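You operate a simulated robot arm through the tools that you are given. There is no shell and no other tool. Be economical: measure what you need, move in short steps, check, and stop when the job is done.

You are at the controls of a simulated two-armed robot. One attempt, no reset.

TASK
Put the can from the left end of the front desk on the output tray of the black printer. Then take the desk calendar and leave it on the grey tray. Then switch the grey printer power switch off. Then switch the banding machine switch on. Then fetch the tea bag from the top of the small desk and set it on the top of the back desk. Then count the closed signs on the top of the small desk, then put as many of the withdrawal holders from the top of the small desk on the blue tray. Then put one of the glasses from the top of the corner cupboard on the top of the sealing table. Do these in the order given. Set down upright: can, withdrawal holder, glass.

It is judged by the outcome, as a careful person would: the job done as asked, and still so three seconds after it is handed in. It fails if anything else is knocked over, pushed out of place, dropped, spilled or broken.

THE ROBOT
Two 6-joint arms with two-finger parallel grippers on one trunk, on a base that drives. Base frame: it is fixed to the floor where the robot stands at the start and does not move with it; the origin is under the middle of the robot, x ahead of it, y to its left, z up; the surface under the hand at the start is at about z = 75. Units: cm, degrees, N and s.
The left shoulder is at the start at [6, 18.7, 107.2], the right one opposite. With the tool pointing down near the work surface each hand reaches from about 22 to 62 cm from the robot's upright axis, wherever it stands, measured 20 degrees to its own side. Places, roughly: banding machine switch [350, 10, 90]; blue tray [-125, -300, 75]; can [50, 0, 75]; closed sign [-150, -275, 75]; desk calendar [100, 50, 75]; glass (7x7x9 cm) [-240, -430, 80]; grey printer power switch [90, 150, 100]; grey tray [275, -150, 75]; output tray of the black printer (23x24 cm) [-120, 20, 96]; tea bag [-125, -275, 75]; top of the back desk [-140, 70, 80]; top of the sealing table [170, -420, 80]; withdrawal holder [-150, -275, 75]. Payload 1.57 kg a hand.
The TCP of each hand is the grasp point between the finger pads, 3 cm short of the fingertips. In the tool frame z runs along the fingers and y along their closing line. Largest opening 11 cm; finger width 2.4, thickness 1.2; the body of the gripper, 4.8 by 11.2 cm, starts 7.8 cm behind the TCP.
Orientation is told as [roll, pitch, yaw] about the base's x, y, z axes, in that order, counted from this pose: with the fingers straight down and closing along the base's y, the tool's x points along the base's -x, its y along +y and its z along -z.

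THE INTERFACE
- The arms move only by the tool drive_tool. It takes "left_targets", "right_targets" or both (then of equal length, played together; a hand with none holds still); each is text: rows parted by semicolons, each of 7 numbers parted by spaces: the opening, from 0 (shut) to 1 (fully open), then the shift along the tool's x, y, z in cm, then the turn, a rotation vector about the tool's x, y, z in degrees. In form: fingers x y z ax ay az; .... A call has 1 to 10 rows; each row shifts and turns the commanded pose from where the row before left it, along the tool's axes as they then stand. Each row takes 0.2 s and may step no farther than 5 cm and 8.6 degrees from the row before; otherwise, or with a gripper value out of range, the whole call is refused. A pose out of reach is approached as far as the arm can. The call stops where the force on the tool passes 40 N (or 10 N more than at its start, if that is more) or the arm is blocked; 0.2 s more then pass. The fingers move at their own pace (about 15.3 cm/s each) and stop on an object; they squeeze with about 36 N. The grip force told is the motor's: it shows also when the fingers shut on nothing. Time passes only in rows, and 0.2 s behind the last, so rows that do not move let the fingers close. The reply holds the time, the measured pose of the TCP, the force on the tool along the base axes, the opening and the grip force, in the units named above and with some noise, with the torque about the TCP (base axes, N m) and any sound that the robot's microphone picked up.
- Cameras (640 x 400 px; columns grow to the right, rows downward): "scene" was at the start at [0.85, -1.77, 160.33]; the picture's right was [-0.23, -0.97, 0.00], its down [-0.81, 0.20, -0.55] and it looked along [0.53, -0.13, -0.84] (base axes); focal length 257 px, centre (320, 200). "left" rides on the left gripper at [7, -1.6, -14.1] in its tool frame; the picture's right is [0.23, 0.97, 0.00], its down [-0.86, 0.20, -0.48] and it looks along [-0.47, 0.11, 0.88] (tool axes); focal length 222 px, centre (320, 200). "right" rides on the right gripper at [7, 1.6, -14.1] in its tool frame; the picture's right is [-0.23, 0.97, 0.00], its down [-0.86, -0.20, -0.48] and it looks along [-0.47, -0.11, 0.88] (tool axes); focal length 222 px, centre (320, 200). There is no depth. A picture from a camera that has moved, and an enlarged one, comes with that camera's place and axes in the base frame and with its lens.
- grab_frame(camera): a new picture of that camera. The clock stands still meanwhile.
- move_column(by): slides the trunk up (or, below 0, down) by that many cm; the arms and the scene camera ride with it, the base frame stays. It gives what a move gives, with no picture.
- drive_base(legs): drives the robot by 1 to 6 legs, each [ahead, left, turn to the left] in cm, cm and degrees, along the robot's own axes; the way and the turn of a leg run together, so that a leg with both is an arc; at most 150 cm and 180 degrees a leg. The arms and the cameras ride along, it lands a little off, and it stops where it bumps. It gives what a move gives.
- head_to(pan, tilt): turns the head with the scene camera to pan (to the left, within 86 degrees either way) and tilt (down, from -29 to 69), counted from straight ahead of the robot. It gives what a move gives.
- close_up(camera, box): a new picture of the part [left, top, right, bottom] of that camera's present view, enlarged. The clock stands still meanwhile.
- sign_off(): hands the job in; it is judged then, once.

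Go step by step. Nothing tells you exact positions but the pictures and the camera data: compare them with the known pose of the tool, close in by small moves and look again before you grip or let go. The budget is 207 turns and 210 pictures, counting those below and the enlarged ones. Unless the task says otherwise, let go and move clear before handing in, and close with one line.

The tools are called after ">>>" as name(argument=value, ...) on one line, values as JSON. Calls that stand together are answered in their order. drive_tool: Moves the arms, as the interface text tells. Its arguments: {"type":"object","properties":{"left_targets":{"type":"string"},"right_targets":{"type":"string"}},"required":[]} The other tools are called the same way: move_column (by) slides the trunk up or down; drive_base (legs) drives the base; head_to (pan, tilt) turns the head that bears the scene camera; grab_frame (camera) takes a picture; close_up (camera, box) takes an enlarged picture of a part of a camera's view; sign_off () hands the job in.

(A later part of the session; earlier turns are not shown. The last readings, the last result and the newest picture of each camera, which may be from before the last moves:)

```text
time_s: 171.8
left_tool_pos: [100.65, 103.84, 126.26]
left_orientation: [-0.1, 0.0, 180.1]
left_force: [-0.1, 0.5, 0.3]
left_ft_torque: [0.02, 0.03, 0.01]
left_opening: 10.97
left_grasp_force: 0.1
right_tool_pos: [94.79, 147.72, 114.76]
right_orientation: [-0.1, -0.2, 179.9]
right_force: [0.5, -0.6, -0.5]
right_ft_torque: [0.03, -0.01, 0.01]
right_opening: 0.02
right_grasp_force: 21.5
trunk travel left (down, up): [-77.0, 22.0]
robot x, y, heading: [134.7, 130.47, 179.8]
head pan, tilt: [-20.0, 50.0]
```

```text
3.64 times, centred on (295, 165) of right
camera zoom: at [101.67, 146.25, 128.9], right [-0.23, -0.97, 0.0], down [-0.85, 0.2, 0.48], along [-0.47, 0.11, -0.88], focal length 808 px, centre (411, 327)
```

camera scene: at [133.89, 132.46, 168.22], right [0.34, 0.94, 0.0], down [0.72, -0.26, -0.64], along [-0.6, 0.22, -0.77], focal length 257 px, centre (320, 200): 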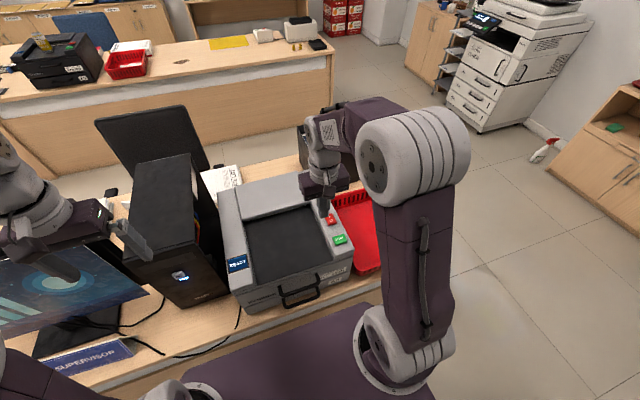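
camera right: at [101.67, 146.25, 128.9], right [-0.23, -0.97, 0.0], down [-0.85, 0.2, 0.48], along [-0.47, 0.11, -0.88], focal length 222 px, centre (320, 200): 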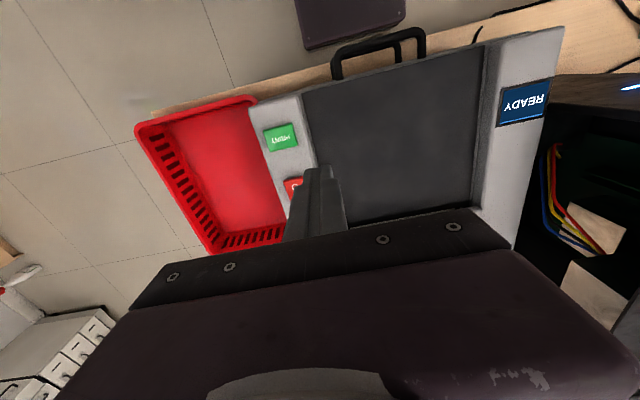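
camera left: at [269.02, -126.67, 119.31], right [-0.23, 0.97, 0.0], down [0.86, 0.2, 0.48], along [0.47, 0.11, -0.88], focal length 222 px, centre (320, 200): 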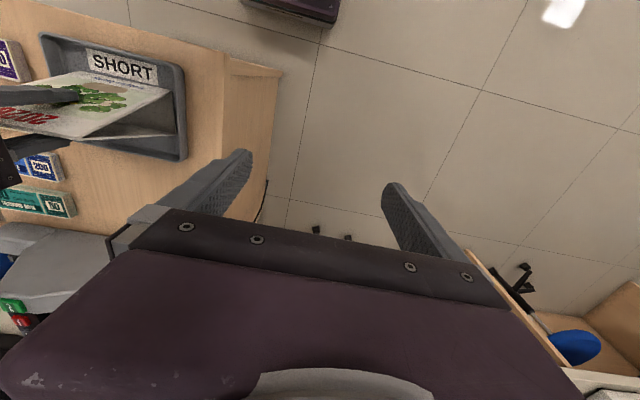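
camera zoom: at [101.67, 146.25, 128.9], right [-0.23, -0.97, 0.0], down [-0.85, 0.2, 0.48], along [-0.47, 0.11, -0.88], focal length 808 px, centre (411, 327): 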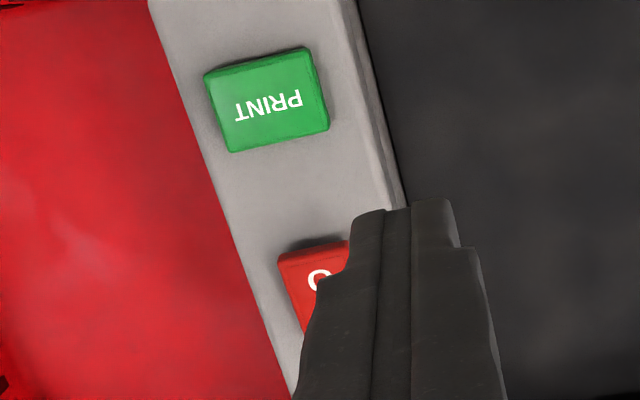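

The rocker has O toward me and I to the back; the O end stands up, so it is on. I place the closed fingertips above the O end, near [89.6, 153].

>>> drive_tool(right_targets="0 -2.6 -2.7 0 0 0 0;0 -2.6 -2.7 0 0 0 0;0 0 0 4 0 0 0;0 0 0 4.5 0 0 0;0 0 0 0 0 0 0")

>>> close_up(camera="scene", box=[300, 190, 380, 260])

>>> close_up(camera="right", box=[250, 110, 390, 220])

```text
time_s: 173.0
left_tool_pos: [100.39, 103.86, 126.24]
left_orientation: [0.0, 0.0, 180.0]
left_force: [0.1, 0.2, -0.2]
left_ft_torque: [0.0, 0.0, -0.02]
left_opening: 11.0
left_grasp_force: 0.1
right_tool_pos: [89.57, 153.34, 106.06]
right_orientation: [0.0, -0.1, 179.8]
right_force: [0.4, -0.3, 0.1]
right_ft_torque: [0.01, 0.0, -0.01]
right_opening: 0.0
right_grasp_force: 20.7
trunk travel left (down, up): [-77.0, 22.0]
robot x, y, heading: [134.89, 130.05, 179.9]
head pan, tilt: [-20.0, 50.0]
```

```text
5.71 times, centred on (340, 225) of scene
camera zoom: at [133.64, 132.5, 168.22], right [0.34, 0.94, 0.0], down [0.72, -0.26, -0.64], along [-0.6, 0.22, -0.77], focal length 1471 px, centre (206, 57)
```

zoom: 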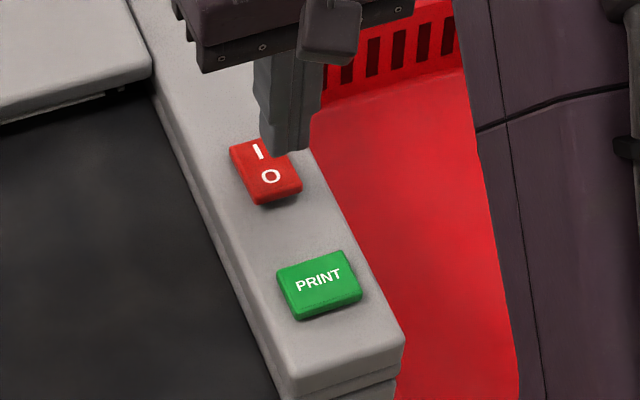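

```text
3.64 times, centred on (320, 165) of right
camera zoom: at [96.4, 151.72, 120.27], right [-0.23, -0.97, 0.0], down [-0.85, 0.2, 0.48], along [-0.47, 0.11, -0.88], focal length 808 px, centre (320, 327)
```

zoom: 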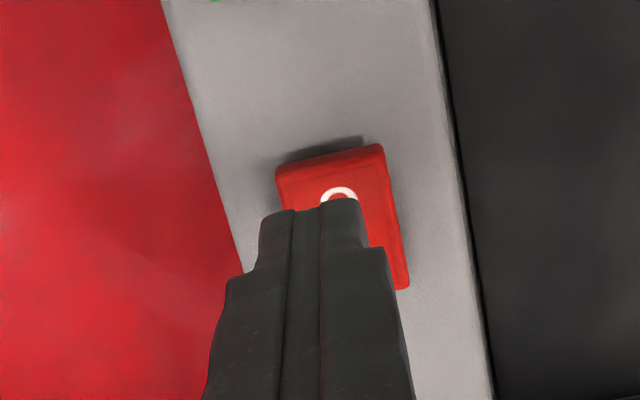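

I centre slightly in y and press down in small steps.

>>> drive_tool(right_targets="0 -0.1 0.4 1.5 0 0 0;0 0 0 1.5 0 0 0;0 0 0 0.5 0 0 0;0 0 0 0 0 0 0")

>>> drive_tool(right_targets="0 0 0 0.5 0 0 0;0 0 0 0.3 0 0 0")

>>> drive_tool(right_targets="0 0 0 0.4 0 0 0;0 0 0 0.3 0 0 0")

>>> drive_tool(right_targets="0 0 0 0.4 0 0 0;0 0 0 0.3 0 0 0")

```text
time_s: 174.0
left_tool_pos: [100.56, 103.84, 126.28]
left_orientation: [0.1, 0.0, 179.9]
left_force: [0.3, 0.1, -0.6]
left_ft_torque: [-0.02, 0.0, -0.01]
left_opening: 11.01
left_grasp_force: 0.1
right_tool_pos: [89.34, 152.94, 102.52]
right_orientation: [-0.1, 0.1, 179.8]
right_force: [0.3, 0.4, 0.2]
right_ft_torque: [0.0, 0.05, -0.04]
right_opening: 0.0
right_grasp_force: 21.4
trunk travel left (down, up): [-77.0, 22.0]
robot x, y, heading: [134.87, 129.9, 179.9]
head pan, tilt: [-20.0, 50.0]
```

```text
time_s: 174.6
left_tool_pos: [100.88, 103.75, 126.37]
left_orientation: [0.0, -0.2, 179.8]
left_force: [0.1, 0.4, -0.3]
left_ft_torque: [-0.01, -0.01, -0.03]
left_opening: 11.02
left_grasp_force: 0.0
right_tool_pos: [89.41, 152.85, 102.42]
right_orientation: [-0.2, -0.6, 179.8]
right_force: [9.7, 0.8, 25.3]
right_ft_torque: [-0.04, -0.12, 0.07]
right_opening: 0.0
right_grasp_force: 21.3
trunk travel left (down, up): [-77.0, 22.0]
robot x, y, heading: [134.94, 129.91, 180.0]
head pan, tilt: [-20.0, 50.0]
stopped in row 2 (right hand): the force on the tool passed its limit at 44 N (the readings are from after the stop); the commanded pose is now the measured one
```

```text
time_s: 175.0
left_tool_pos: [100.98, 103.61, 126.6]
left_orientation: [0.0, -0.3, 179.9]
left_force: [-0.5, 0.2, -0.8]
left_ft_torque: [0.01, -0.01, -0.04]
left_opening: 11.01
left_grasp_force: 0.0
right_tool_pos: [89.37, 152.94, 102.45]
right_orientation: [-0.2, -0.9, 179.7]
right_force: [15.5, 0.0, 28.3]
right_ft_torque: [-0.1, -0.24, 0.13]
right_opening: 0.03
right_grasp_force: 21.4
trunk travel left (down, up): [-77.0, 22.0]
robot x, y, heading: [135.32, 129.98, 179.7]
head pan, tilt: [-20.0, 50.0]
stopped in row 1 (right hand): the force on the tool passed its limit at 44 N (the readings are from after the stop); the commanded pose is now the measured one
```

```text
time_s: 175.3
left_tool_pos: [100.96, 103.65, 126.38]
left_orientation: [-0.1, -0.2, 180.0]
left_force: [1.1, 0.2, 0.2]
left_ft_torque: [-0.01, -0.01, 0.03]
left_opening: 11.01
left_grasp_force: 0.0
right_tool_pos: [89.44, 152.76, 102.47]
right_orientation: [-0.3, -1.0, 179.8]
right_force: [18.9, -1.9, 33.2]
right_ft_torque: [-0.18, -0.28, 0.05]
right_opening: 0.02
right_grasp_force: 21.2
trunk travel left (down, up): [-77.0, 22.0]
robot x, y, heading: [135.09, 129.97, 179.8]
head pan, tilt: [-20.0, 50.0]
stopped in row 1 (right hand): the force on the tool passed its limit at 46 N (the readings are from after the stop); the commanded pose is now the measured one
```

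I lift off and look at the rocker.

>>> drive_tool(right_targets="0 0 0 -3 0 0 0;0 0 0 -4 0 0 0;0 2 -4 -2 0 0 0;0 0 0 0 0 0 0")

>>> close_up(camera="scene", box=[310, 190, 370, 250])

>>> grab_frame(camera="right")

```text
time_s: 176.3
left_tool_pos: [100.33, 103.89, 126.21]
left_orientation: [0.1, 0.1, 179.9]
left_force: [0.2, -0.6, -0.3]
left_ft_torque: [-0.01, -0.04, 0.02]
left_opening: 11.0
left_grasp_force: 0.1
right_tool_pos: [90.84, 157.16, 110.81]
right_orientation: [-0.2, -0.9, 179.9]
right_force: [-0.7, -0.2, 0.1]
right_ft_torque: [0.01, -0.04, 0.0]
right_opening: 0.0
right_grasp_force: 21.5
trunk travel left (down, up): [-77.0, 22.0]
robot x, y, heading: [135.08, 129.93, 179.5]
head pan, tilt: [-20.0, 50.0]
```

```text
6.67 times, centred on (340, 220) of scene
camera zoom: at [133.44, 132.5, 168.21], right [0.34, 0.94, 0.0], down [0.72, -0.26, -0.64], along [-0.6, 0.22, -0.77], focal length 1716 px, centre (187, 67)
```

zoom: 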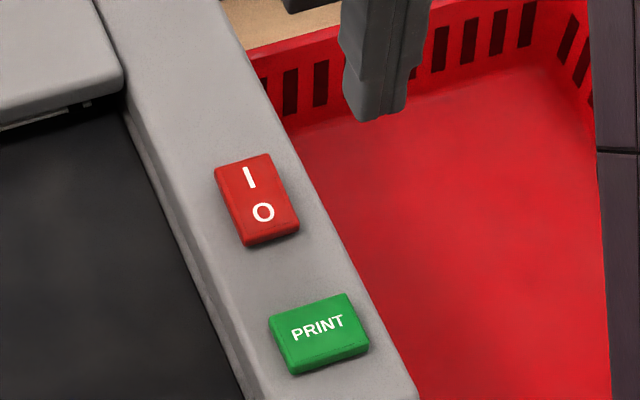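

```text
142 pictures are left
camera right: at [98.06, 155.52, 124.88], right [-0.23, -0.97, 0.0], down [-0.85, 0.2, 0.49], along [-0.48, 0.11, -0.87], focal length 222 px, centre (320, 200)
```

right: 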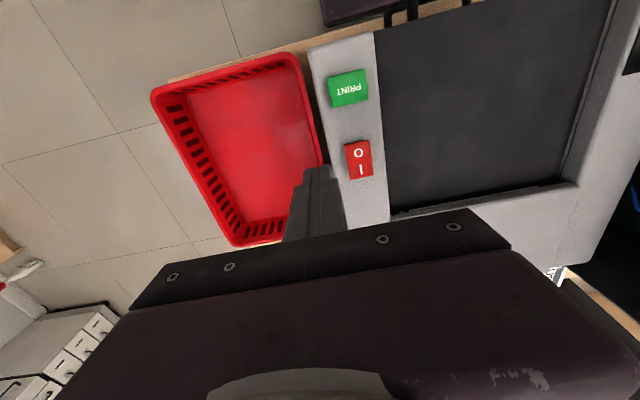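

>>> close_up(camera="right", box=[320, 120, 400, 200])

>>> close_up(camera="scene", box=[325, 200, 345, 220])

```text
5.00 times, centred on (360, 160) of right
camera zoom: at [98.06, 155.52, 124.88], right [-0.23, -0.97, 0.0], down [-0.85, 0.2, 0.49], along [-0.48, 0.11, -0.87], focal length 1111 px, centre (120, 400)
```

zoom: 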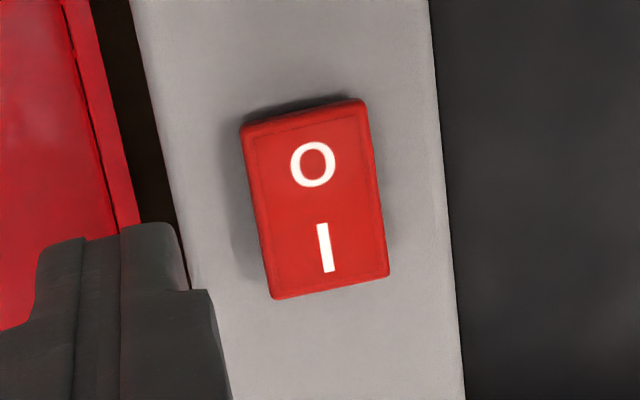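

```text
16.00 times, centred on (335, 210) of scene
camera zoom: at [133.44, 132.5, 168.21], right [0.34, 0.94, 0.0], down [0.72, -0.26, -0.64], along [-0.6, 0.22, -0.77], focal length 4119 px, centre (80, 40)
```

zoom: 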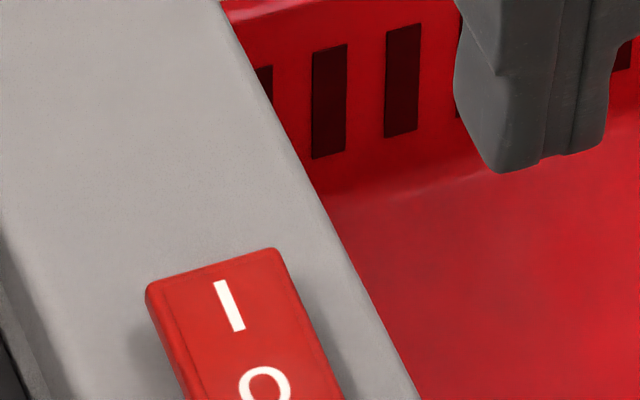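

The O–I spacing changed as a tilt toward me would give. I check the READY display as well.

>>> close_up(camera="scene", box=[200, 180, 370, 310])

```text
3.08 times, centred on (285, 245) of scene
camera zoom: at [133.44, 132.5, 168.21], right [0.34, 0.94, 0.0], down [0.72, -0.26, -0.64], along [-0.6, 0.22, -0.77], focal length 792 px, centre (428, 62)
```

zoom: 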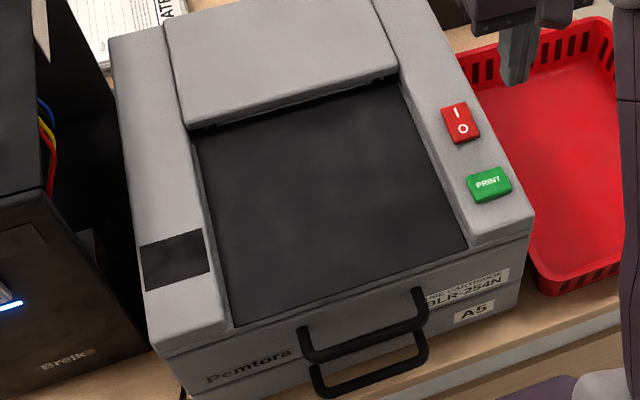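

The display is dark: the grey printer is off. I back away and head for the banding machine at the counter.

>>> drive_base(legs=[[-40, 0, 0], [0, 0, 180], [0, -120, 0], [50, 0, 0]])

>>> head_to(pan=0, tilt=35)

>>> grab_frame(camera="scene")

```text
time_s: 194.2
left_tool_pos: [252.13, 30.09, 126.31]
left_orientation: [0.1, -0.2, -4.1]
left_force: [-0.2, -0.1, -0.2]
left_ft_torque: [-0.01, 0.0, 0.0]
left_opening: 10.99
left_grasp_force: 0.1
right_tool_pos: [257.71, -23.59, 110.85]
right_orientation: [-0.2, -1.0, -4.1]
right_force: [-0.5, -0.1, 0.0]
right_ft_torque: [0.01, 0.03, 0.01]
right_opening: 0.01
right_grasp_force: 21.1
trunk travel left (down, up): [-77.0, 22.0]
robot x, y, heading: [215.83, 6.45, -3.9]
head pan, tilt: [-20.0, 50.0]
```

```text
time_s: 195.1
left_tool_pos: [252.21, 29.96, 126.32]
left_orientation: [0.1, 0.0, -3.9]
left_force: [-0.7, -0.4, 0.2]
left_ft_torque: [0.03, 0.02, -0.01]
left_opening: 10.99
left_grasp_force: 0.0
right_tool_pos: [257.85, -23.68, 110.79]
right_orientation: [-0.2, -0.9, -4.0]
right_force: [-0.4, 0.3, 0.2]
right_ft_torque: [0.0, 0.02, -0.02]
right_opening: 0.01
right_grasp_force: 21.2
trunk travel left (down, up): [-77.0, 22.0]
robot x, y, heading: [216.07, 6.59, -4.3]
head pan, tilt: [0.0, 35.0]
```

```text
138 pictures are left
camera scene: at [218.92, 6.03, 170.38], right [-0.07, -1.0, 0.0], down [-0.57, 0.04, -0.82], along [0.82, -0.06, -0.57], focal length 257 px, centre (320, 200)
```

scene: 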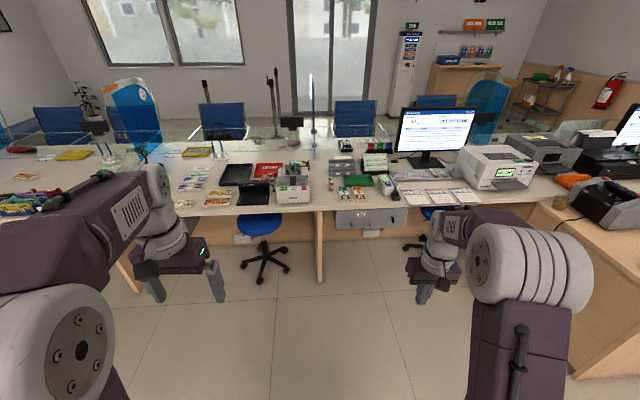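

>>> close_up(camera="scene", box=[160, 120, 400, 270])

```text
2.67 times, centred on (280, 195) of scene
camera zoom: at [218.92, 6.03, 170.38], right [-0.07, -1.0, 0.0], down [-0.57, 0.04, -0.82], along [0.82, -0.06, -0.57], focal length 686 px, centre (427, 213)
```

zoom: 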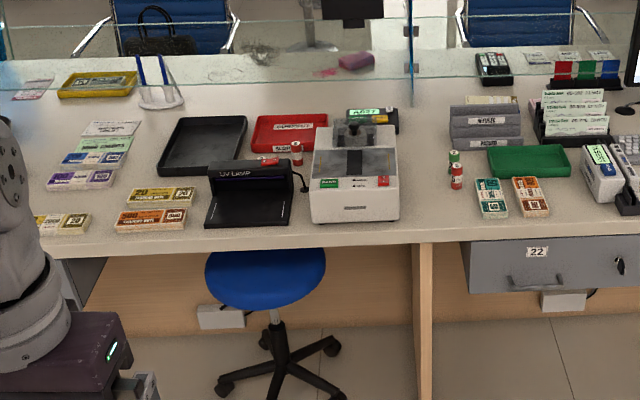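

The banding machine is the white box with green and red buttons; the red switch is near [353, 6]. I drive up to it.

>>> drive_base(legs=[[0, 0, 4.1], [80, 14, 0]])

>>> head_to(pan=-12, tilt=50)

>>> grab_frame(camera="scene")

>>> grab_frame(camera="right")

```text
time_s: 199.9
left_tool_pos: [332.59, 45.19, 126.28]
left_orientation: [0.1, 0.0, -0.7]
left_force: [-0.3, 0.1, 0.0]
left_ft_torque: [-0.01, 0.01, -0.02]
left_opening: 10.98
left_grasp_force: 0.0
right_tool_pos: [341.33, -8.09, 110.86]
right_orientation: [-0.1, -1.0, -0.9]
right_force: [0.2, 0.2, 0.3]
right_ft_torque: [0.06, -0.01, 0.0]
right_opening: 0.01
right_grasp_force: 21.2
trunk travel left (down, up): [-77.0, 22.0]
robot x, y, heading: [297.81, 19.68, -1.0]
head pan, tilt: [0.0, 35.0]
```

```text
time_s: 200.7
left_tool_pos: [332.59, 45.23, 126.3]
left_orientation: [0.0, 0.0, -0.7]
left_force: [0.1, 0.5, 0.3]
left_ft_torque: [0.01, -0.01, 0.02]
left_opening: 10.99
left_grasp_force: 0.1
right_tool_pos: [341.26, -7.99, 110.85]
right_orientation: [-0.2, -0.8, -1.0]
right_force: [0.1, 0.2, 0.3]
right_ft_torque: [0.03, 0.04, -0.04]
right_opening: 0.0
right_grasp_force: 20.9
trunk travel left (down, up): [-77.0, 22.0]
robot x, y, heading: [297.84, 19.27, -1.0]
head pan, tilt: [-12.0, 50.0]
```

```text
136 pictures are left
camera scene: at [299.4, 17.87, 168.22], right [-0.22, -0.97, 0.0], down [-0.75, 0.17, -0.64], along [0.63, -0.14, -0.77], focal length 257 px, centre (320, 200)
```

scene: 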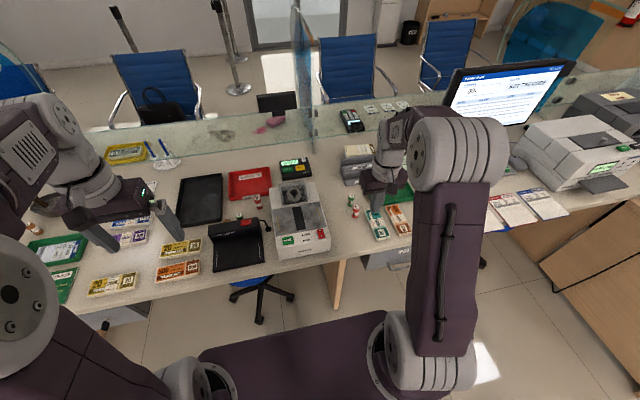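

```text
135 pictures are left
camera right: at [334.01, -6.18, 124.9], right [0.24, 0.97, 0.0], down [0.84, -0.21, 0.49], along [0.48, -0.12, -0.87], focal length 222 px, centre (320, 200)
```

right: 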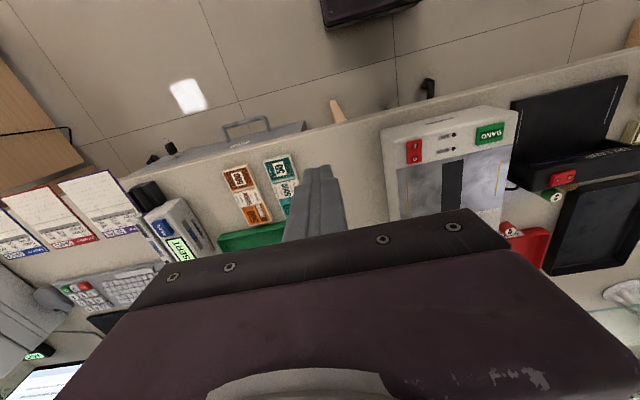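

>>> close_up(camera="right", box=[370, 90, 530, 220])

>>> close_up(camera="scene", box=[260, 170, 350, 260])

```text
3.08 times, centred on (450, 155) of right
camera zoom: at [334.01, -6.18, 124.9], right [0.24, 0.97, 0.0], down [0.84, -0.21, 0.49], along [0.48, -0.12, -0.87], focal length 684 px, centre (-80, 338)
```

zoom: 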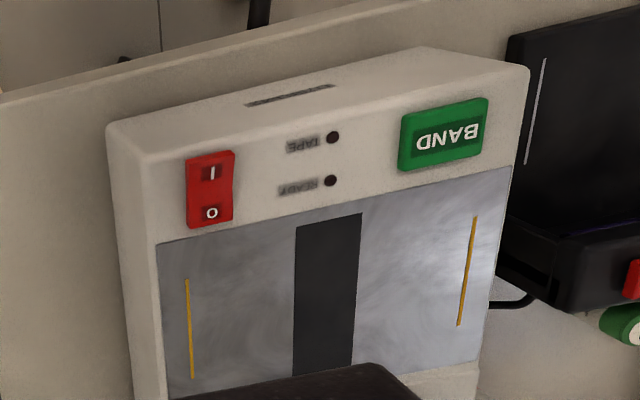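

```text
4.44 times, centred on (305, 215) of scene
camera zoom: at [299.4, 17.87, 168.22], right [-0.22, -0.97, 0.0], down [-0.75, 0.17, -0.64], along [0.63, -0.14, -0.77], focal length 1144 px, centre (387, 133)
```

zoom: 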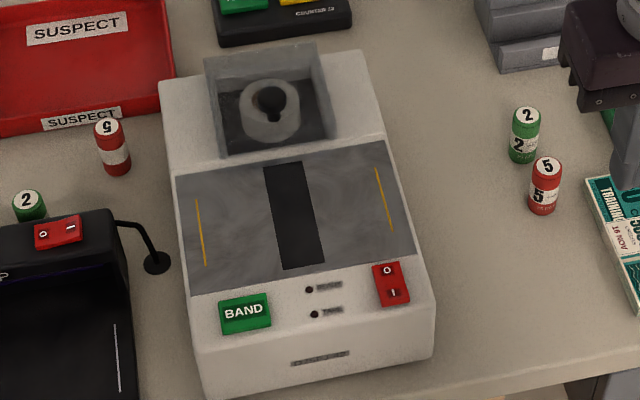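

The rocker's I end is toward me, at about [347.6, 6.5, 88.5]. I move the closed fingers above the I end.

>>> drive_tool(right_targets="0 -2 4.6 0 0 0 0;0 -2 4.6 0 0 0 0;0 -2.1 4.2 0 0 0 0;0 0 1.1 4 0 0 0;0 0 0 4.5 0 0 0;0 0 0 4.5 0 0 0;0 0 0 0 0 0 0")

>>> close_up(camera="right", box=[250, 90, 410, 220])

>>> close_up(camera="scene", box=[260, 170, 350, 260])

```text
refused: row 1 steps farther than a row can; nothing moved
```

```text
3.08 times, centred on (330, 155) of right
camera zoom: at [334.01, -6.18, 124.9], right [0.24, 0.97, 0.0], down [0.84, -0.21, 0.49], along [0.48, -0.12, -0.87], focal length 684 px, centre (289, 338)
```

zoom: 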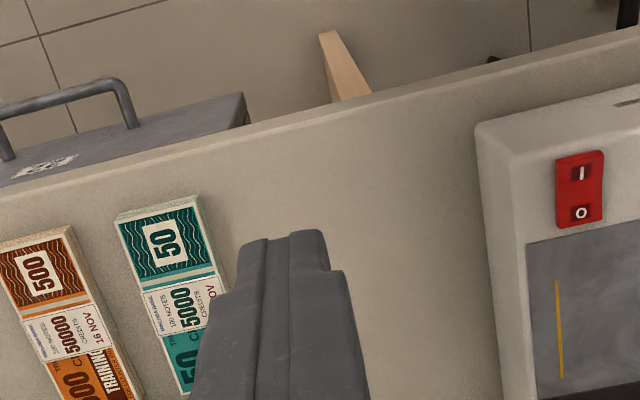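

```text
4.44 times, centred on (305, 215) of scene
camera zoom: at [299.4, 17.87, 168.22], right [-0.22, -0.97, 0.0], down [-0.75, 0.17, -0.64], along [0.63, -0.14, -0.77], focal length 1144 px, centre (387, 133)
```

zoom: 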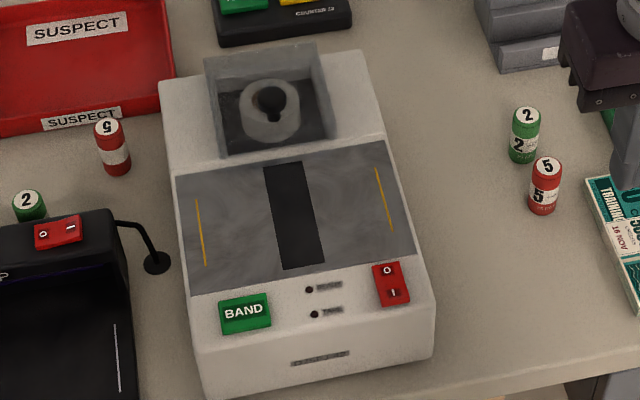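

>>> drive_tool(right_targets="0 -1.5 4.5 0 0 0 0;0 -1.5 4.5 0 0 0 0;0 -1.5 4.5 0 0 0 0;0 -1.6 1 4 0 0 0;0 0 0 4.5 0 0 0;0 0 0 4.5 0 0 0;0 0 0 0 0 0 0")

>>> close_up(camera="right", box=[250, 90, 410, 220])

>>> close_up(camera="scene", box=[260, 170, 350, 260])

```text
time_s: 202.3
left_tool_pos: [332.59, 45.2, 126.26]
left_orientation: [0.0, -0.1, -0.8]
left_force: [0.0, 0.7, -0.8]
left_ft_torque: [0.0, -0.02, 0.01]
left_opening: 11.0
left_grasp_force: 0.0
right_tool_pos: [347.81, 6.52, 97.6]
right_orientation: [-0.2, -1.1, -0.9]
right_force: [-0.6, -0.2, 0.9]
right_ft_torque: [0.02, -0.01, -0.02]
right_opening: 0.01
right_grasp_force: 21.4
trunk travel left (down, up): [-77.0, 22.0]
robot x, y, heading: [298.07, 19.36, -0.8]
head pan, tilt: [-12.0, 50.0]
```

```text
3.08 times, centred on (330, 155) of right
camera zoom: at [340.45, 8.3, 111.68], right [0.24, 0.97, 0.0], down [0.84, -0.21, 0.49], along [0.48, -0.12, -0.87], focal length 684 px, centre (289, 338)
```

zoom: 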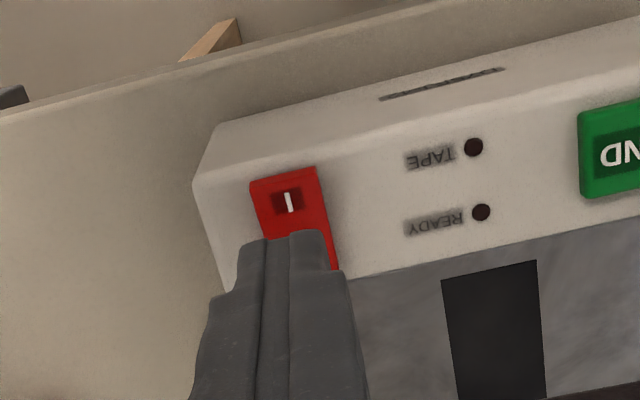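

```text
4.44 times, centred on (305, 215) of scene
camera zoom: at [299.34, 17.87, 168.22], right [-0.22, -0.97, 0.0], down [-0.75, 0.17, -0.64], along [0.63, -0.14, -0.77], focal length 1144 px, centre (387, 133)
```

zoom: 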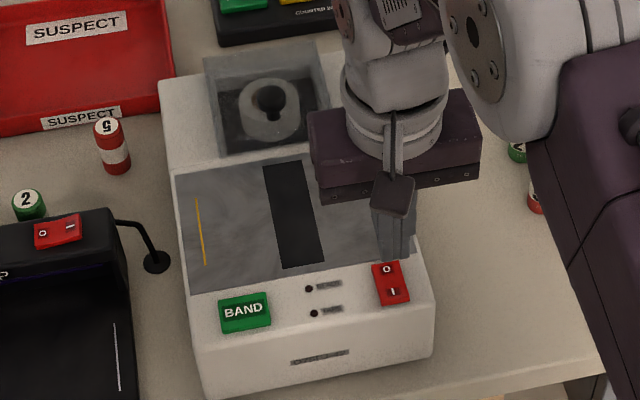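

Aligned within half a centimetre. I shift slightly toward me and press down.

>>> drive_tool(right_targets="0 0.5 0 3 0 0 0;0 0 0 2 0 0 0;0 0 0 0.5 0 0 0;0 0 0 0.4 0 0 0;0 0 0 0.4 0 0 0;0 0 0 0.4 0 0 0")

>>> drive_tool(right_targets="0 0 0 0.3 0 0 0;0 0 0 0.3 0 0 0")

>>> close_up(camera="right", box=[250, 90, 410, 220])

```text
time_s: 203.7
left_tool_pos: [332.09, 45.27, 126.42]
left_orientation: [0.0, -0.3, -0.8]
left_force: [-0.9, -0.6, -0.8]
left_ft_torque: [-0.02, 0.01, -0.03]
left_opening: 10.99
left_grasp_force: 0.0
right_tool_pos: [347.24, 6.33, 91.67]
right_orientation: [-0.2, -1.6, -0.9]
right_force: [-0.6, -1.4, 33.9]
right_ft_torque: [-0.07, -0.4, 0.05]
right_opening: 0.0
right_grasp_force: 21.1
trunk travel left (down, up): [-77.0, 22.0]
robot x, y, heading: [297.74, 19.36, -1.0]
head pan, tilt: [-12.0, 50.0]
```

```text
time_s: 204.0
left_tool_pos: [332.14, 45.21, 126.36]
left_orientation: [0.1, -0.2, -0.8]
left_force: [0.4, 0.9, 1.4]
left_ft_torque: [0.01, -0.01, -0.01]
left_opening: 11.02
left_grasp_force: 0.0
right_tool_pos: [347.23, 6.33, 91.65]
right_orientation: [-0.3, -1.5, -1.0]
right_force: [-10.4, 0.9, 21.6]
right_ft_torque: [-0.03, 0.03, 0.04]
right_opening: 0.0
right_grasp_force: 20.9
trunk travel left (down, up): [-77.0, 22.0]
robot x, y, heading: [298.11, 19.56, -0.7]
head pan, tilt: [-12.0, 50.0]
stopped in row 1 (right hand): the force on the tool passed its limit at 46 N (the readings are from after the stop); the commanded pose is now the measured one
```

```text
3.08 times, centred on (330, 155) of right
camera zoom: at [339.9, 8.2, 105.63], right [0.24, 0.97, 0.0], down [0.84, -0.21, 0.5], along [0.49, -0.12, -0.87], focal length 684 px, centre (289, 338)
```

zoom: 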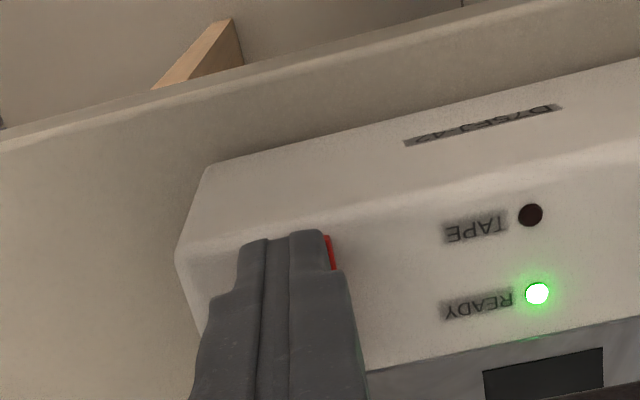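

The READY lamp lights: the banding machine is on. I lift off and travel to the small desk, approaching from its +x side.

>>> drive_tool(right_targets="0 0 0 -4.5 0 0 0;0 0 0 -4.5 0 0 0;0 0 0 -4.5 0 0 0;0.5 0 0 -4.5 0 0 0;0.5 0 0 -4.5 0 0 0")

>>> drive_base(legs=[[-100, 0, 0], [0, -150, 0], [0, -30, 0], [-150, 0, 0], [0, 0, -160]])

>>> head_to(pan=0, tilt=25)

>>> grab_frame(camera="scene")

```text
time_s: 205.2
left_tool_pos: [332.4, 45.19, 126.31]
left_orientation: [0.2, -0.1, -0.8]
left_force: [0.0, -0.5, -0.3]
left_ft_torque: [-0.02, 0.0, 0.02]
left_opening: 11.0
left_grasp_force: 0.1
right_tool_pos: [347.01, 6.49, 114.02]
right_orientation: [-0.2, -1.4, -0.9]
right_force: [-0.6, 0.1, 0.3]
right_ft_torque: [0.01, -0.03, 0.0]
right_opening: 5.53
right_grasp_force: 0.0
trunk travel left (down, up): [-77.0, 22.0]
robot x, y, heading: [297.89, 19.73, -0.8]
head pan, tilt: [-12.0, 50.0]
```

```text
time_s: 232.6
left_tool_pos: [15.02, -184.62, 126.21]
left_orientation: [0.1, 0.0, -162.7]
left_force: [-0.4, 0.5, 0.1]
left_ft_torque: [0.02, 0.01, -0.02]
left_opening: 10.99
left_grasp_force: 0.1
right_tool_pos: [-10.94, -152.26, 114.0]
right_orientation: [-0.2, -1.4, -162.7]
right_force: [-0.2, -0.4, 0.7]
right_ft_torque: [0.02, -0.01, -0.03]
right_opening: 5.49
right_grasp_force: 0.1
trunk travel left (down, up): [-77.0, 22.0]
robot x, y, heading: [40.55, -149.16, -162.5]
head pan, tilt: [-12.0, 50.0]
```

```text
time_s: 233.5
left_tool_pos: [14.91, -184.58, 126.23]
left_orientation: [0.1, 0.0, -162.7]
left_force: [-0.1, 0.1, 0.1]
left_ft_torque: [0.02, 0.03, 0.01]
left_opening: 11.0
left_grasp_force: 0.1
right_tool_pos: [-10.96, -152.19, 113.93]
right_orientation: [-0.2, -1.4, -162.8]
right_force: [-0.1, -0.3, -0.4]
right_ft_torque: [0.0, 0.02, -0.01]
right_opening: 5.48
right_grasp_force: 0.1
trunk travel left (down, up): [-77.0, 22.0]
robot x, y, heading: [39.94, -149.28, -162.7]
head pan, tilt: [0.0, 25.0]
```

```text
127 pictures are left
camera scene: at [36.91, -150.41, 171.96], right [-0.3, 0.96, 0.0], down [0.4, 0.13, -0.91], along [-0.87, -0.27, -0.42], focal length 257 px, centre (320, 200)
```

scene: 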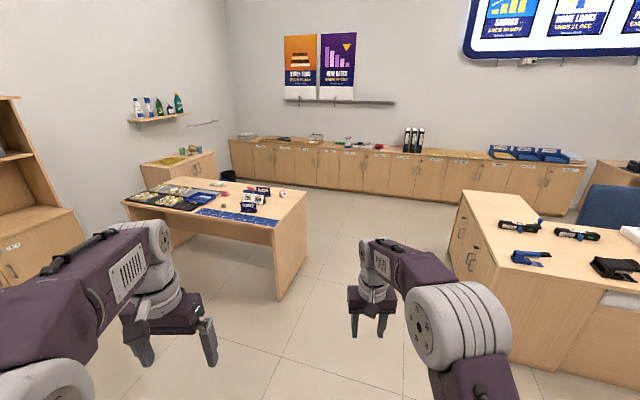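

>>> close_up(camera="scene", box=[110, 160, 320, 290])

```text
3.05 times, centred on (215, 225) of scene
camera zoom: at [36.91, -150.41, 171.96], right [-0.3, 0.96, 0.0], down [0.4, 0.13, -0.91], along [-0.87, -0.27, -0.42], focal length 784 px, centre (640, 124)
```

zoom: 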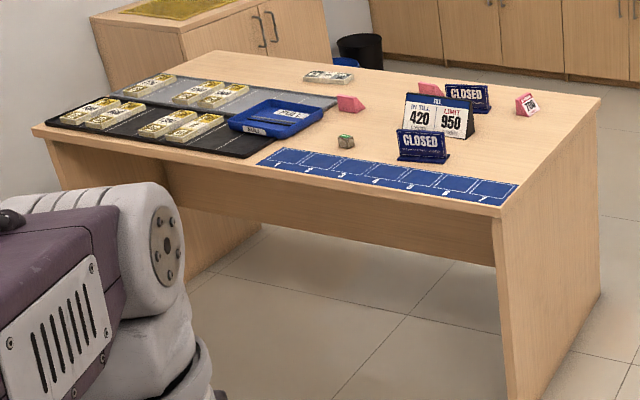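

The small desk spans x -105…-179, y -230…-380. The tea bag looks to be the small greenish packet at [-126, -287]. I drive up to the desk's +x side.

>>> drive_base(legs=[[0, 0, -17.3], [0, 122, 0], [95, 0, 0]])

>>> head_to(pan=0, tilt=42)

>>> grab_frame(camera="scene")

>>> close_up(camera="scene", box=[200, 120, 440, 270])

```text
time_s: 245.2
left_tool_pos: [-93.42, -290.54, 126.26]
left_orientation: [0.1, 0.1, 177.1]
left_force: [0.0, -0.5, 0.5]
left_ft_torque: [0.0, -0.01, 0.0]
left_opening: 11.0
left_grasp_force: 0.0
right_tool_pos: [-106.5, -251.23, 113.96]
right_orientation: [-0.1, -1.4, 177.1]
right_force: [-0.6, -0.4, -0.2]
right_ft_torque: [0.02, 0.02, 0.0]
right_opening: 5.49
right_grasp_force: 0.0
trunk travel left (down, up): [-77.0, 22.0]
robot x, y, heading: [-57.64, -266.37, 177.1]
head pan, tilt: [0.0, 25.0]
```

```text
time_s: 246.0
left_tool_pos: [-93.41, -290.55, 126.25]
left_orientation: [0.1, 0.0, 177.1]
left_force: [-0.5, 0.5, 0.4]
left_ft_torque: [-0.01, -0.05, 0.02]
left_opening: 11.02
left_grasp_force: 0.0
right_tool_pos: [-106.6, -251.22, 114.02]
right_orientation: [-0.2, -1.3, 177.1]
right_force: [0.4, 0.0, 0.5]
right_ft_torque: [0.02, -0.05, -0.01]
right_opening: 5.5
right_grasp_force: 0.1
trunk travel left (down, up): [-77.0, 22.0]
robot x, y, heading: [-57.89, -266.15, 177.1]
head pan, tilt: [0.0, 42.0]
```

```text
125 pictures are left
camera scene: at [-60.15, -266.12, 169.35], right [0.05, 1.0, 0.0], down [0.67, -0.03, -0.74], along [-0.74, 0.04, -0.67], focal length 257 px, centre (320, 200)
```

scene: 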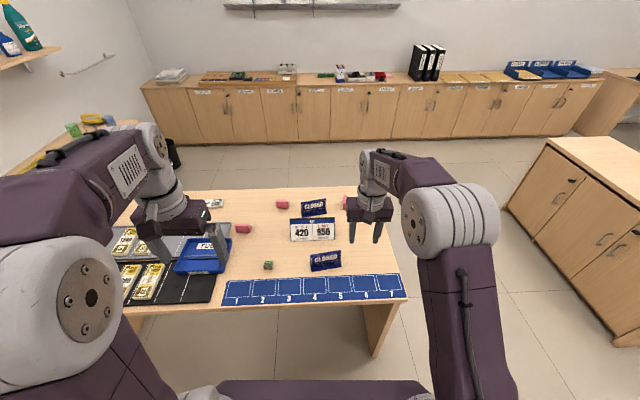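

```text
2.67 times, centred on (320, 195) of scene
camera zoom: at [-60.15, -266.12, 169.35], right [0.05, 1.0, 0.0], down [0.67, -0.03, -0.74], along [-0.74, 0.04, -0.67], focal length 686 px, centre (320, 213)
```

zoom: 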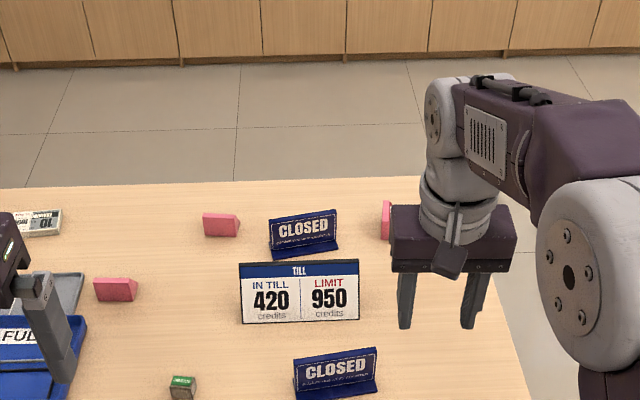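

Two CLOSED signs are visible and three pink wedge pieces; the green-tagged packet is at about [-123, -284]. I move closer and bring the left hand over it.

>>> drive_base(legs=[[0, 0, 2.9], [12, 0, 0]])

>>> drive_tool(left_targets="1 -4.5 0 0 0 0 0;1 -4.5 0 0 0 0 0;1 -4.5 0 0 0 0 0;1 -3 -2 2 0 0 0;1 0 -2 4 0 0 0;1 0 0 4.5 0 0 0;1 0 0 4.5 0 0 0")

>>> grab_frame(camera="left")

>>> grab_frame(camera="scene")

```text
time_s: 247.7
left_tool_pos: [-103.91, -292.32, 126.34]
left_orientation: [0.1, 0.0, -179.9]
left_force: [-0.2, 0.5, 0.7]
left_ft_torque: [-0.01, 0.0, -0.06]
left_opening: 10.98
left_grasp_force: 0.0
right_tool_pos: [-119.16, -253.84, 113.95]
right_orientation: [-0.2, -1.5, -180.0]
right_force: [0.4, 0.7, -0.3]
right_ft_torque: [-0.05, -0.02, 0.03]
right_opening: 5.49
right_grasp_force: 0.1
trunk travel left (down, up): [-77.0, 22.0]
robot x, y, heading: [-69.82, -266.16, -179.9]
head pan, tilt: [0.0, 42.0]
```

```text
time_s: 249.3
left_tool_pos: [-120.65, -288.4, 111.27]
left_orientation: [0.1, 0.0, -179.9]
left_force: [0.1, 0.1, -0.3]
left_ft_torque: [-0.02, 0.03, -0.01]
left_opening: 11.01
left_grasp_force: 0.0
right_tool_pos: [-119.3, -253.7, 113.85]
right_orientation: [-0.2, -1.4, -180.0]
right_force: [0.1, -0.2, 0.3]
right_ft_torque: [-0.01, -0.02, -0.02]
right_opening: 5.51
right_grasp_force: 0.1
trunk travel left (down, up): [-77.0, 22.0]
robot x, y, heading: [-69.58, -266.32, -180.0]
head pan, tilt: [0.0, 42.0]
```

```text
123 pictures are left
camera left: at [-113.71, -286.74, 125.54], right [0.23, -0.97, 0.0], down [-0.85, -0.2, 0.48], along [-0.47, -0.11, -0.88], focal length 222 px, centre (320, 200)
```

left: 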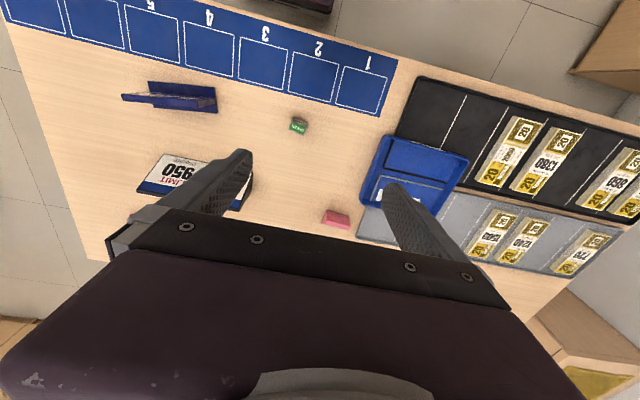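

```text
122 pictures are left
camera scene: at [-72.29, -266.28, 169.34], right [0.0, 1.0, 0.0], down [0.67, 0.0, -0.74], along [-0.74, 0.0, -0.67], focal length 257 px, centre (320, 200)
```

scene: 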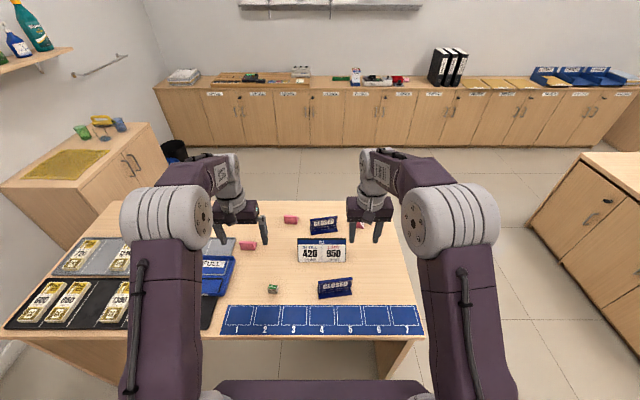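

>>> close_up(camera="left", box=[270, 100, 330, 145])

>>> close_up(camera="left", box=[310, 120, 480, 250])

>>> close_up(camera="scene", box=[230, 190, 390, 310])

```text
8.89 times, centred on (300, 122) of left
camera zoom: at [-113.71, -286.74, 125.54], right [0.23, -0.97, 0.0], down [-0.85, -0.2, 0.48], along [-0.47, -0.11, -0.88], focal length 1974 px, centre (498, 889)
```

zoom: 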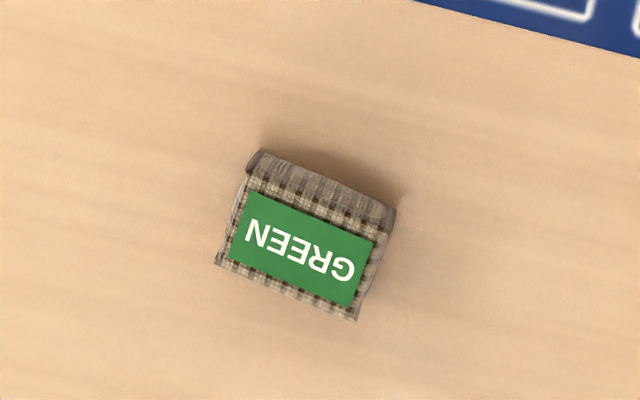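

```text
3.08 times, centred on (395, 185) of left
camera zoom: at [-113.71, -286.74, 125.54], right [0.23, -0.97, 0.0], down [-0.85, -0.2, 0.48], along [-0.47, -0.11, -0.88], focal length 684 px, centre (89, 246)
```

zoom: 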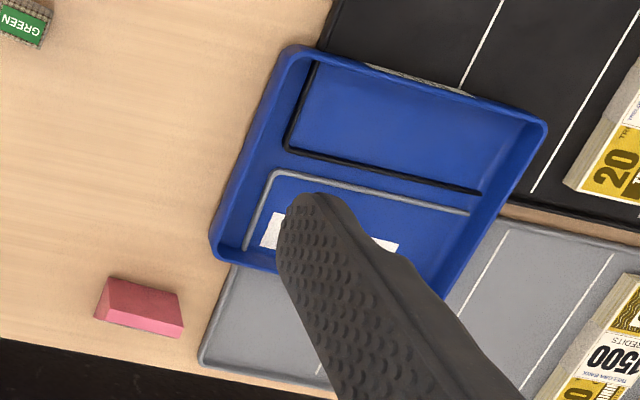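

```text
3.33 times, centred on (310, 250) of scene
camera zoom: at [-72.29, -266.28, 169.34], right [0.0, 1.0, 0.0], down [0.67, 0.0, -0.74], along [-0.74, 0.0, -0.67], focal length 858 px, centre (353, 33)
```

zoom: 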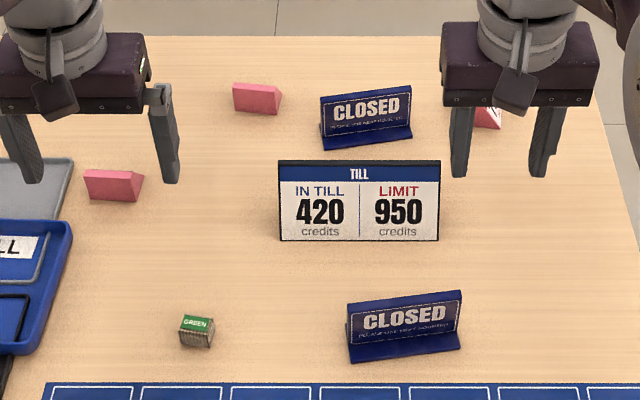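

The tea bag is the "GREEN" packet at [-123.5, -284.4], about 3.6 cm along y. I lower the trunk a bit and descend on it.

>>> move_column(by=-7)

>>> drive_tool(left_targets="0.65 -1.4 -2 3 0 0 0;0.65 -1.4 -2 3 0 0 0;0.65 0 0 4 0 0 0;0.65 0 0 4 0 0 0;0.65 0 0 0 0 0 0")

>>> grab_frame(camera="left")

```text
time_s: 250.3
left_tool_pos: [-120.72, -288.49, 104.47]
left_orientation: [0.1, 0.0, -179.9]
left_force: [-0.4, -0.2, 0.2]
left_ft_torque: [-0.01, -0.02, -0.03]
left_opening: 11.01
left_grasp_force: 0.1
right_tool_pos: [-119.27, -253.78, 106.88]
right_orientation: [-0.2, -1.4, -180.1]
right_force: [-0.4, 0.2, 0.0]
right_ft_torque: [0.01, 0.04, 0.01]
right_opening: 5.5
right_grasp_force: 0.1
trunk travel left (down, up): [-70.0, 29.0]
robot x, y, heading: [-69.62, -266.24, -180.2]
head pan, tilt: [0.0, 42.0]
```

```text
time_s: 251.6
left_tool_pos: [-123.26, -284.23, 90.35]
left_orientation: [0.1, -0.1, -180.0]
left_force: [0.6, 1.0, 0.9]
left_ft_torque: [-0.01, 0.04, 0.01]
left_opening: 7.15
left_grasp_force: 0.1
right_tool_pos: [-119.2, -253.72, 106.98]
right_orientation: [-0.1, -1.4, -180.0]
right_force: [-0.2, 0.3, 0.1]
right_ft_torque: [0.02, 0.01, 0.01]
right_opening: 5.46
right_grasp_force: 0.1
trunk travel left (down, up): [-70.0, 29.0]
robot x, y, heading: [-69.82, -266.36, -180.1]
head pan, tilt: [0.0, 42.0]
```

```text
118 pictures are left
camera left: at [-116.27, -282.59, 104.7], right [0.23, -0.97, 0.0], down [-0.85, -0.2, 0.48], along [-0.47, -0.11, -0.88], focal length 222 px, centre (320, 200)
```

left: 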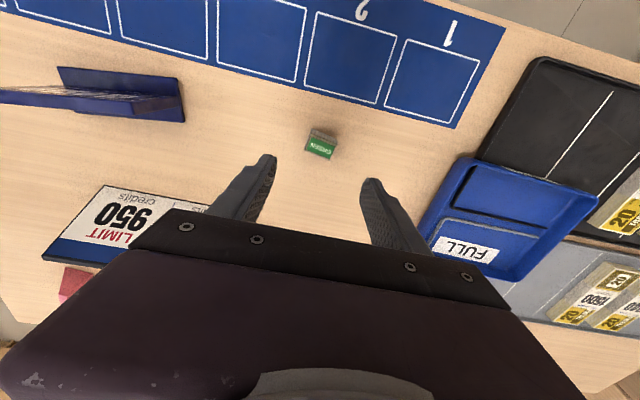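

Centred. I descend, close and lift slightly.

>>> drive_tool(left_targets="0.65 -0.2 0.2 4 0 0 0;0.65 0 0 4 0 0 0;0.65 0 0 3.8 0 0 0;0 0 0 0 0 0 0;0 0 0 0 0 0 0;0 0 0 0 0 0 0;0 0 0 -4 0 0 0;0 0 0 -4 0 0 0;0 0 0 -4 0 0 0")

>>> grab_frame(camera="left")

```text
time_s: 253.6
left_tool_pos: [-123.42, -284.68, 90.8]
left_orientation: [0.1, 0.0, -179.9]
left_force: [0.6, 0.4, -0.6]
left_ft_torque: [-0.01, 0.02, 0.01]
left_opening: 3.2
left_grasp_force: 35.8
right_tool_pos: [-119.27, -253.82, 106.92]
right_orientation: [-0.1, -1.4, -180.0]
right_force: [-0.6, 0.1, 0.0]
right_ft_torque: [0.02, 0.0, -0.02]
right_opening: 5.51
right_grasp_force: 0.1
trunk travel left (down, up): [-70.0, 29.0]
robot x, y, heading: [-69.54, -265.5, -180.2]
head pan, tilt: [0.0, 42.0]
```

```text
117 pictures are left
camera left: at [-116.44, -282.99, 105.02], right [0.23, -0.97, 0.0], down [-0.85, -0.2, 0.48], along [-0.47, -0.11, -0.88], focal length 222 px, centre (320, 200)
```

left: 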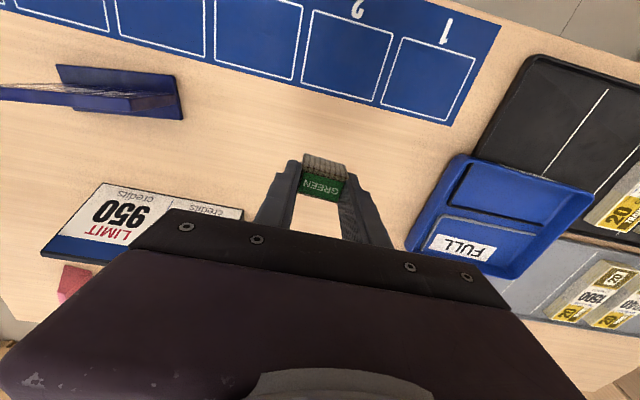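

The tea bag is held. I raise the trunk and drive along to the back desk, aiming for the free spot between hole punch and stapler near [-120, -51].

>>> move_column(by=18)

>>> drive_base(legs=[[-25, 0, 0], [0, -150, 0], [0, -80, 0], [20, 0, 0]])

>>> head_to(pan=5, tilt=48)

>>> grab_frame(camera="scene")

>>> grab_frame(camera="left")

```text
time_s: 255.6
left_tool_pos: [-123.59, -284.73, 108.75]
left_orientation: [0.2, 0.0, -179.9]
left_force: [-0.5, 0.1, 0.2]
left_ft_torque: [0.01, 0.05, -0.02]
left_opening: 3.26
left_grasp_force: 35.7
right_tool_pos: [-119.19, -253.77, 125.01]
right_orientation: [-0.2, -1.5, -180.0]
right_force: [-0.2, -0.2, -0.1]
right_ft_torque: [0.01, -0.02, -0.01]
right_opening: 5.5
right_grasp_force: 0.2
trunk travel left (down, up): [-88.0, 11.0]
robot x, y, heading: [-69.72, -265.87, -180.1]
head pan, tilt: [0.0, 42.0]
```

```text
time_s: 269.3
left_tool_pos: [-112.18, -57.12, 108.88]
left_orientation: [0.1, -0.3, 178.1]
left_force: [0.2, 0.3, 0.3]
left_ft_torque: [-0.02, 0.04, 0.01]
left_opening: 3.24
left_grasp_force: 35.8
right_tool_pos: [-106.74, -26.28, 125.04]
right_orientation: [-0.2, -1.6, 178.0]
right_force: [-0.3, -0.2, -0.2]
right_ft_torque: [-0.03, 0.04, 0.02]
right_opening: 5.51
right_grasp_force: 0.0
trunk travel left (down, up): [-88.0, 11.0]
robot x, y, heading: [-58.08, -40.05, 178.1]
head pan, tilt: [0.0, 42.0]
```

```text
time_s: 270.0
left_tool_pos: [-112.32, -56.99, 108.79]
left_orientation: [0.1, -0.1, 178.1]
left_force: [1.4, -0.6, -0.2]
left_ft_torque: [-0.02, 0.0, -0.01]
left_opening: 3.25
left_grasp_force: 36.2
right_tool_pos: [-106.98, -26.25, 125.06]
right_orientation: [-0.2, -1.4, 178.0]
right_force: [-0.2, 0.2, 0.3]
right_ft_torque: [0.0, 0.01, 0.0]
right_opening: 5.5
right_grasp_force: 0.1
trunk travel left (down, up): [-88.0, 11.0]
robot x, y, heading: [-58.33, -40.36, 178.1]
head pan, tilt: [5.0, 48.0]
```

```text
116 pictures are left
camera scene: at [-59.81, -41.1, 179.49], right [-0.05, 1.0, 0.0], down [0.74, 0.04, -0.67], along [-0.67, -0.03, -0.74], focal length 257 px, centre (320, 200)
```

scene: 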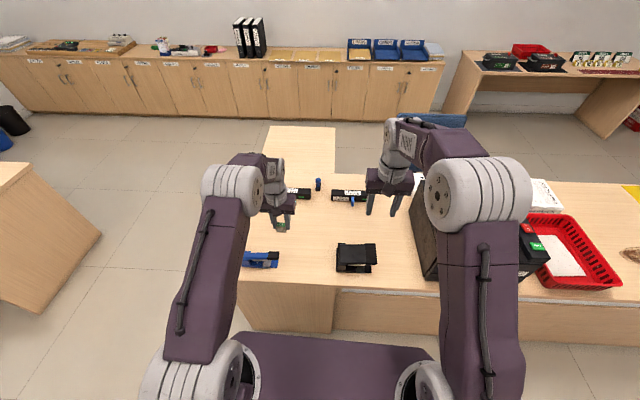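

```text
115 pictures are left
camera left: at [-105.29, -55.61, 123.02], right [0.19, -0.98, 0.0], down [-0.86, -0.17, 0.48], along [-0.47, -0.09, -0.88], focal length 222 px, centre (320, 200)
```

left: 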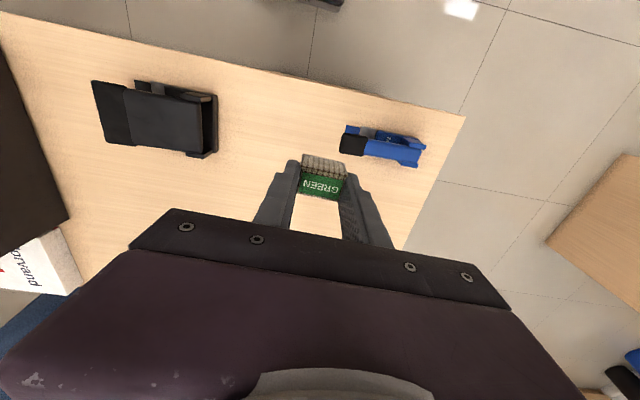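

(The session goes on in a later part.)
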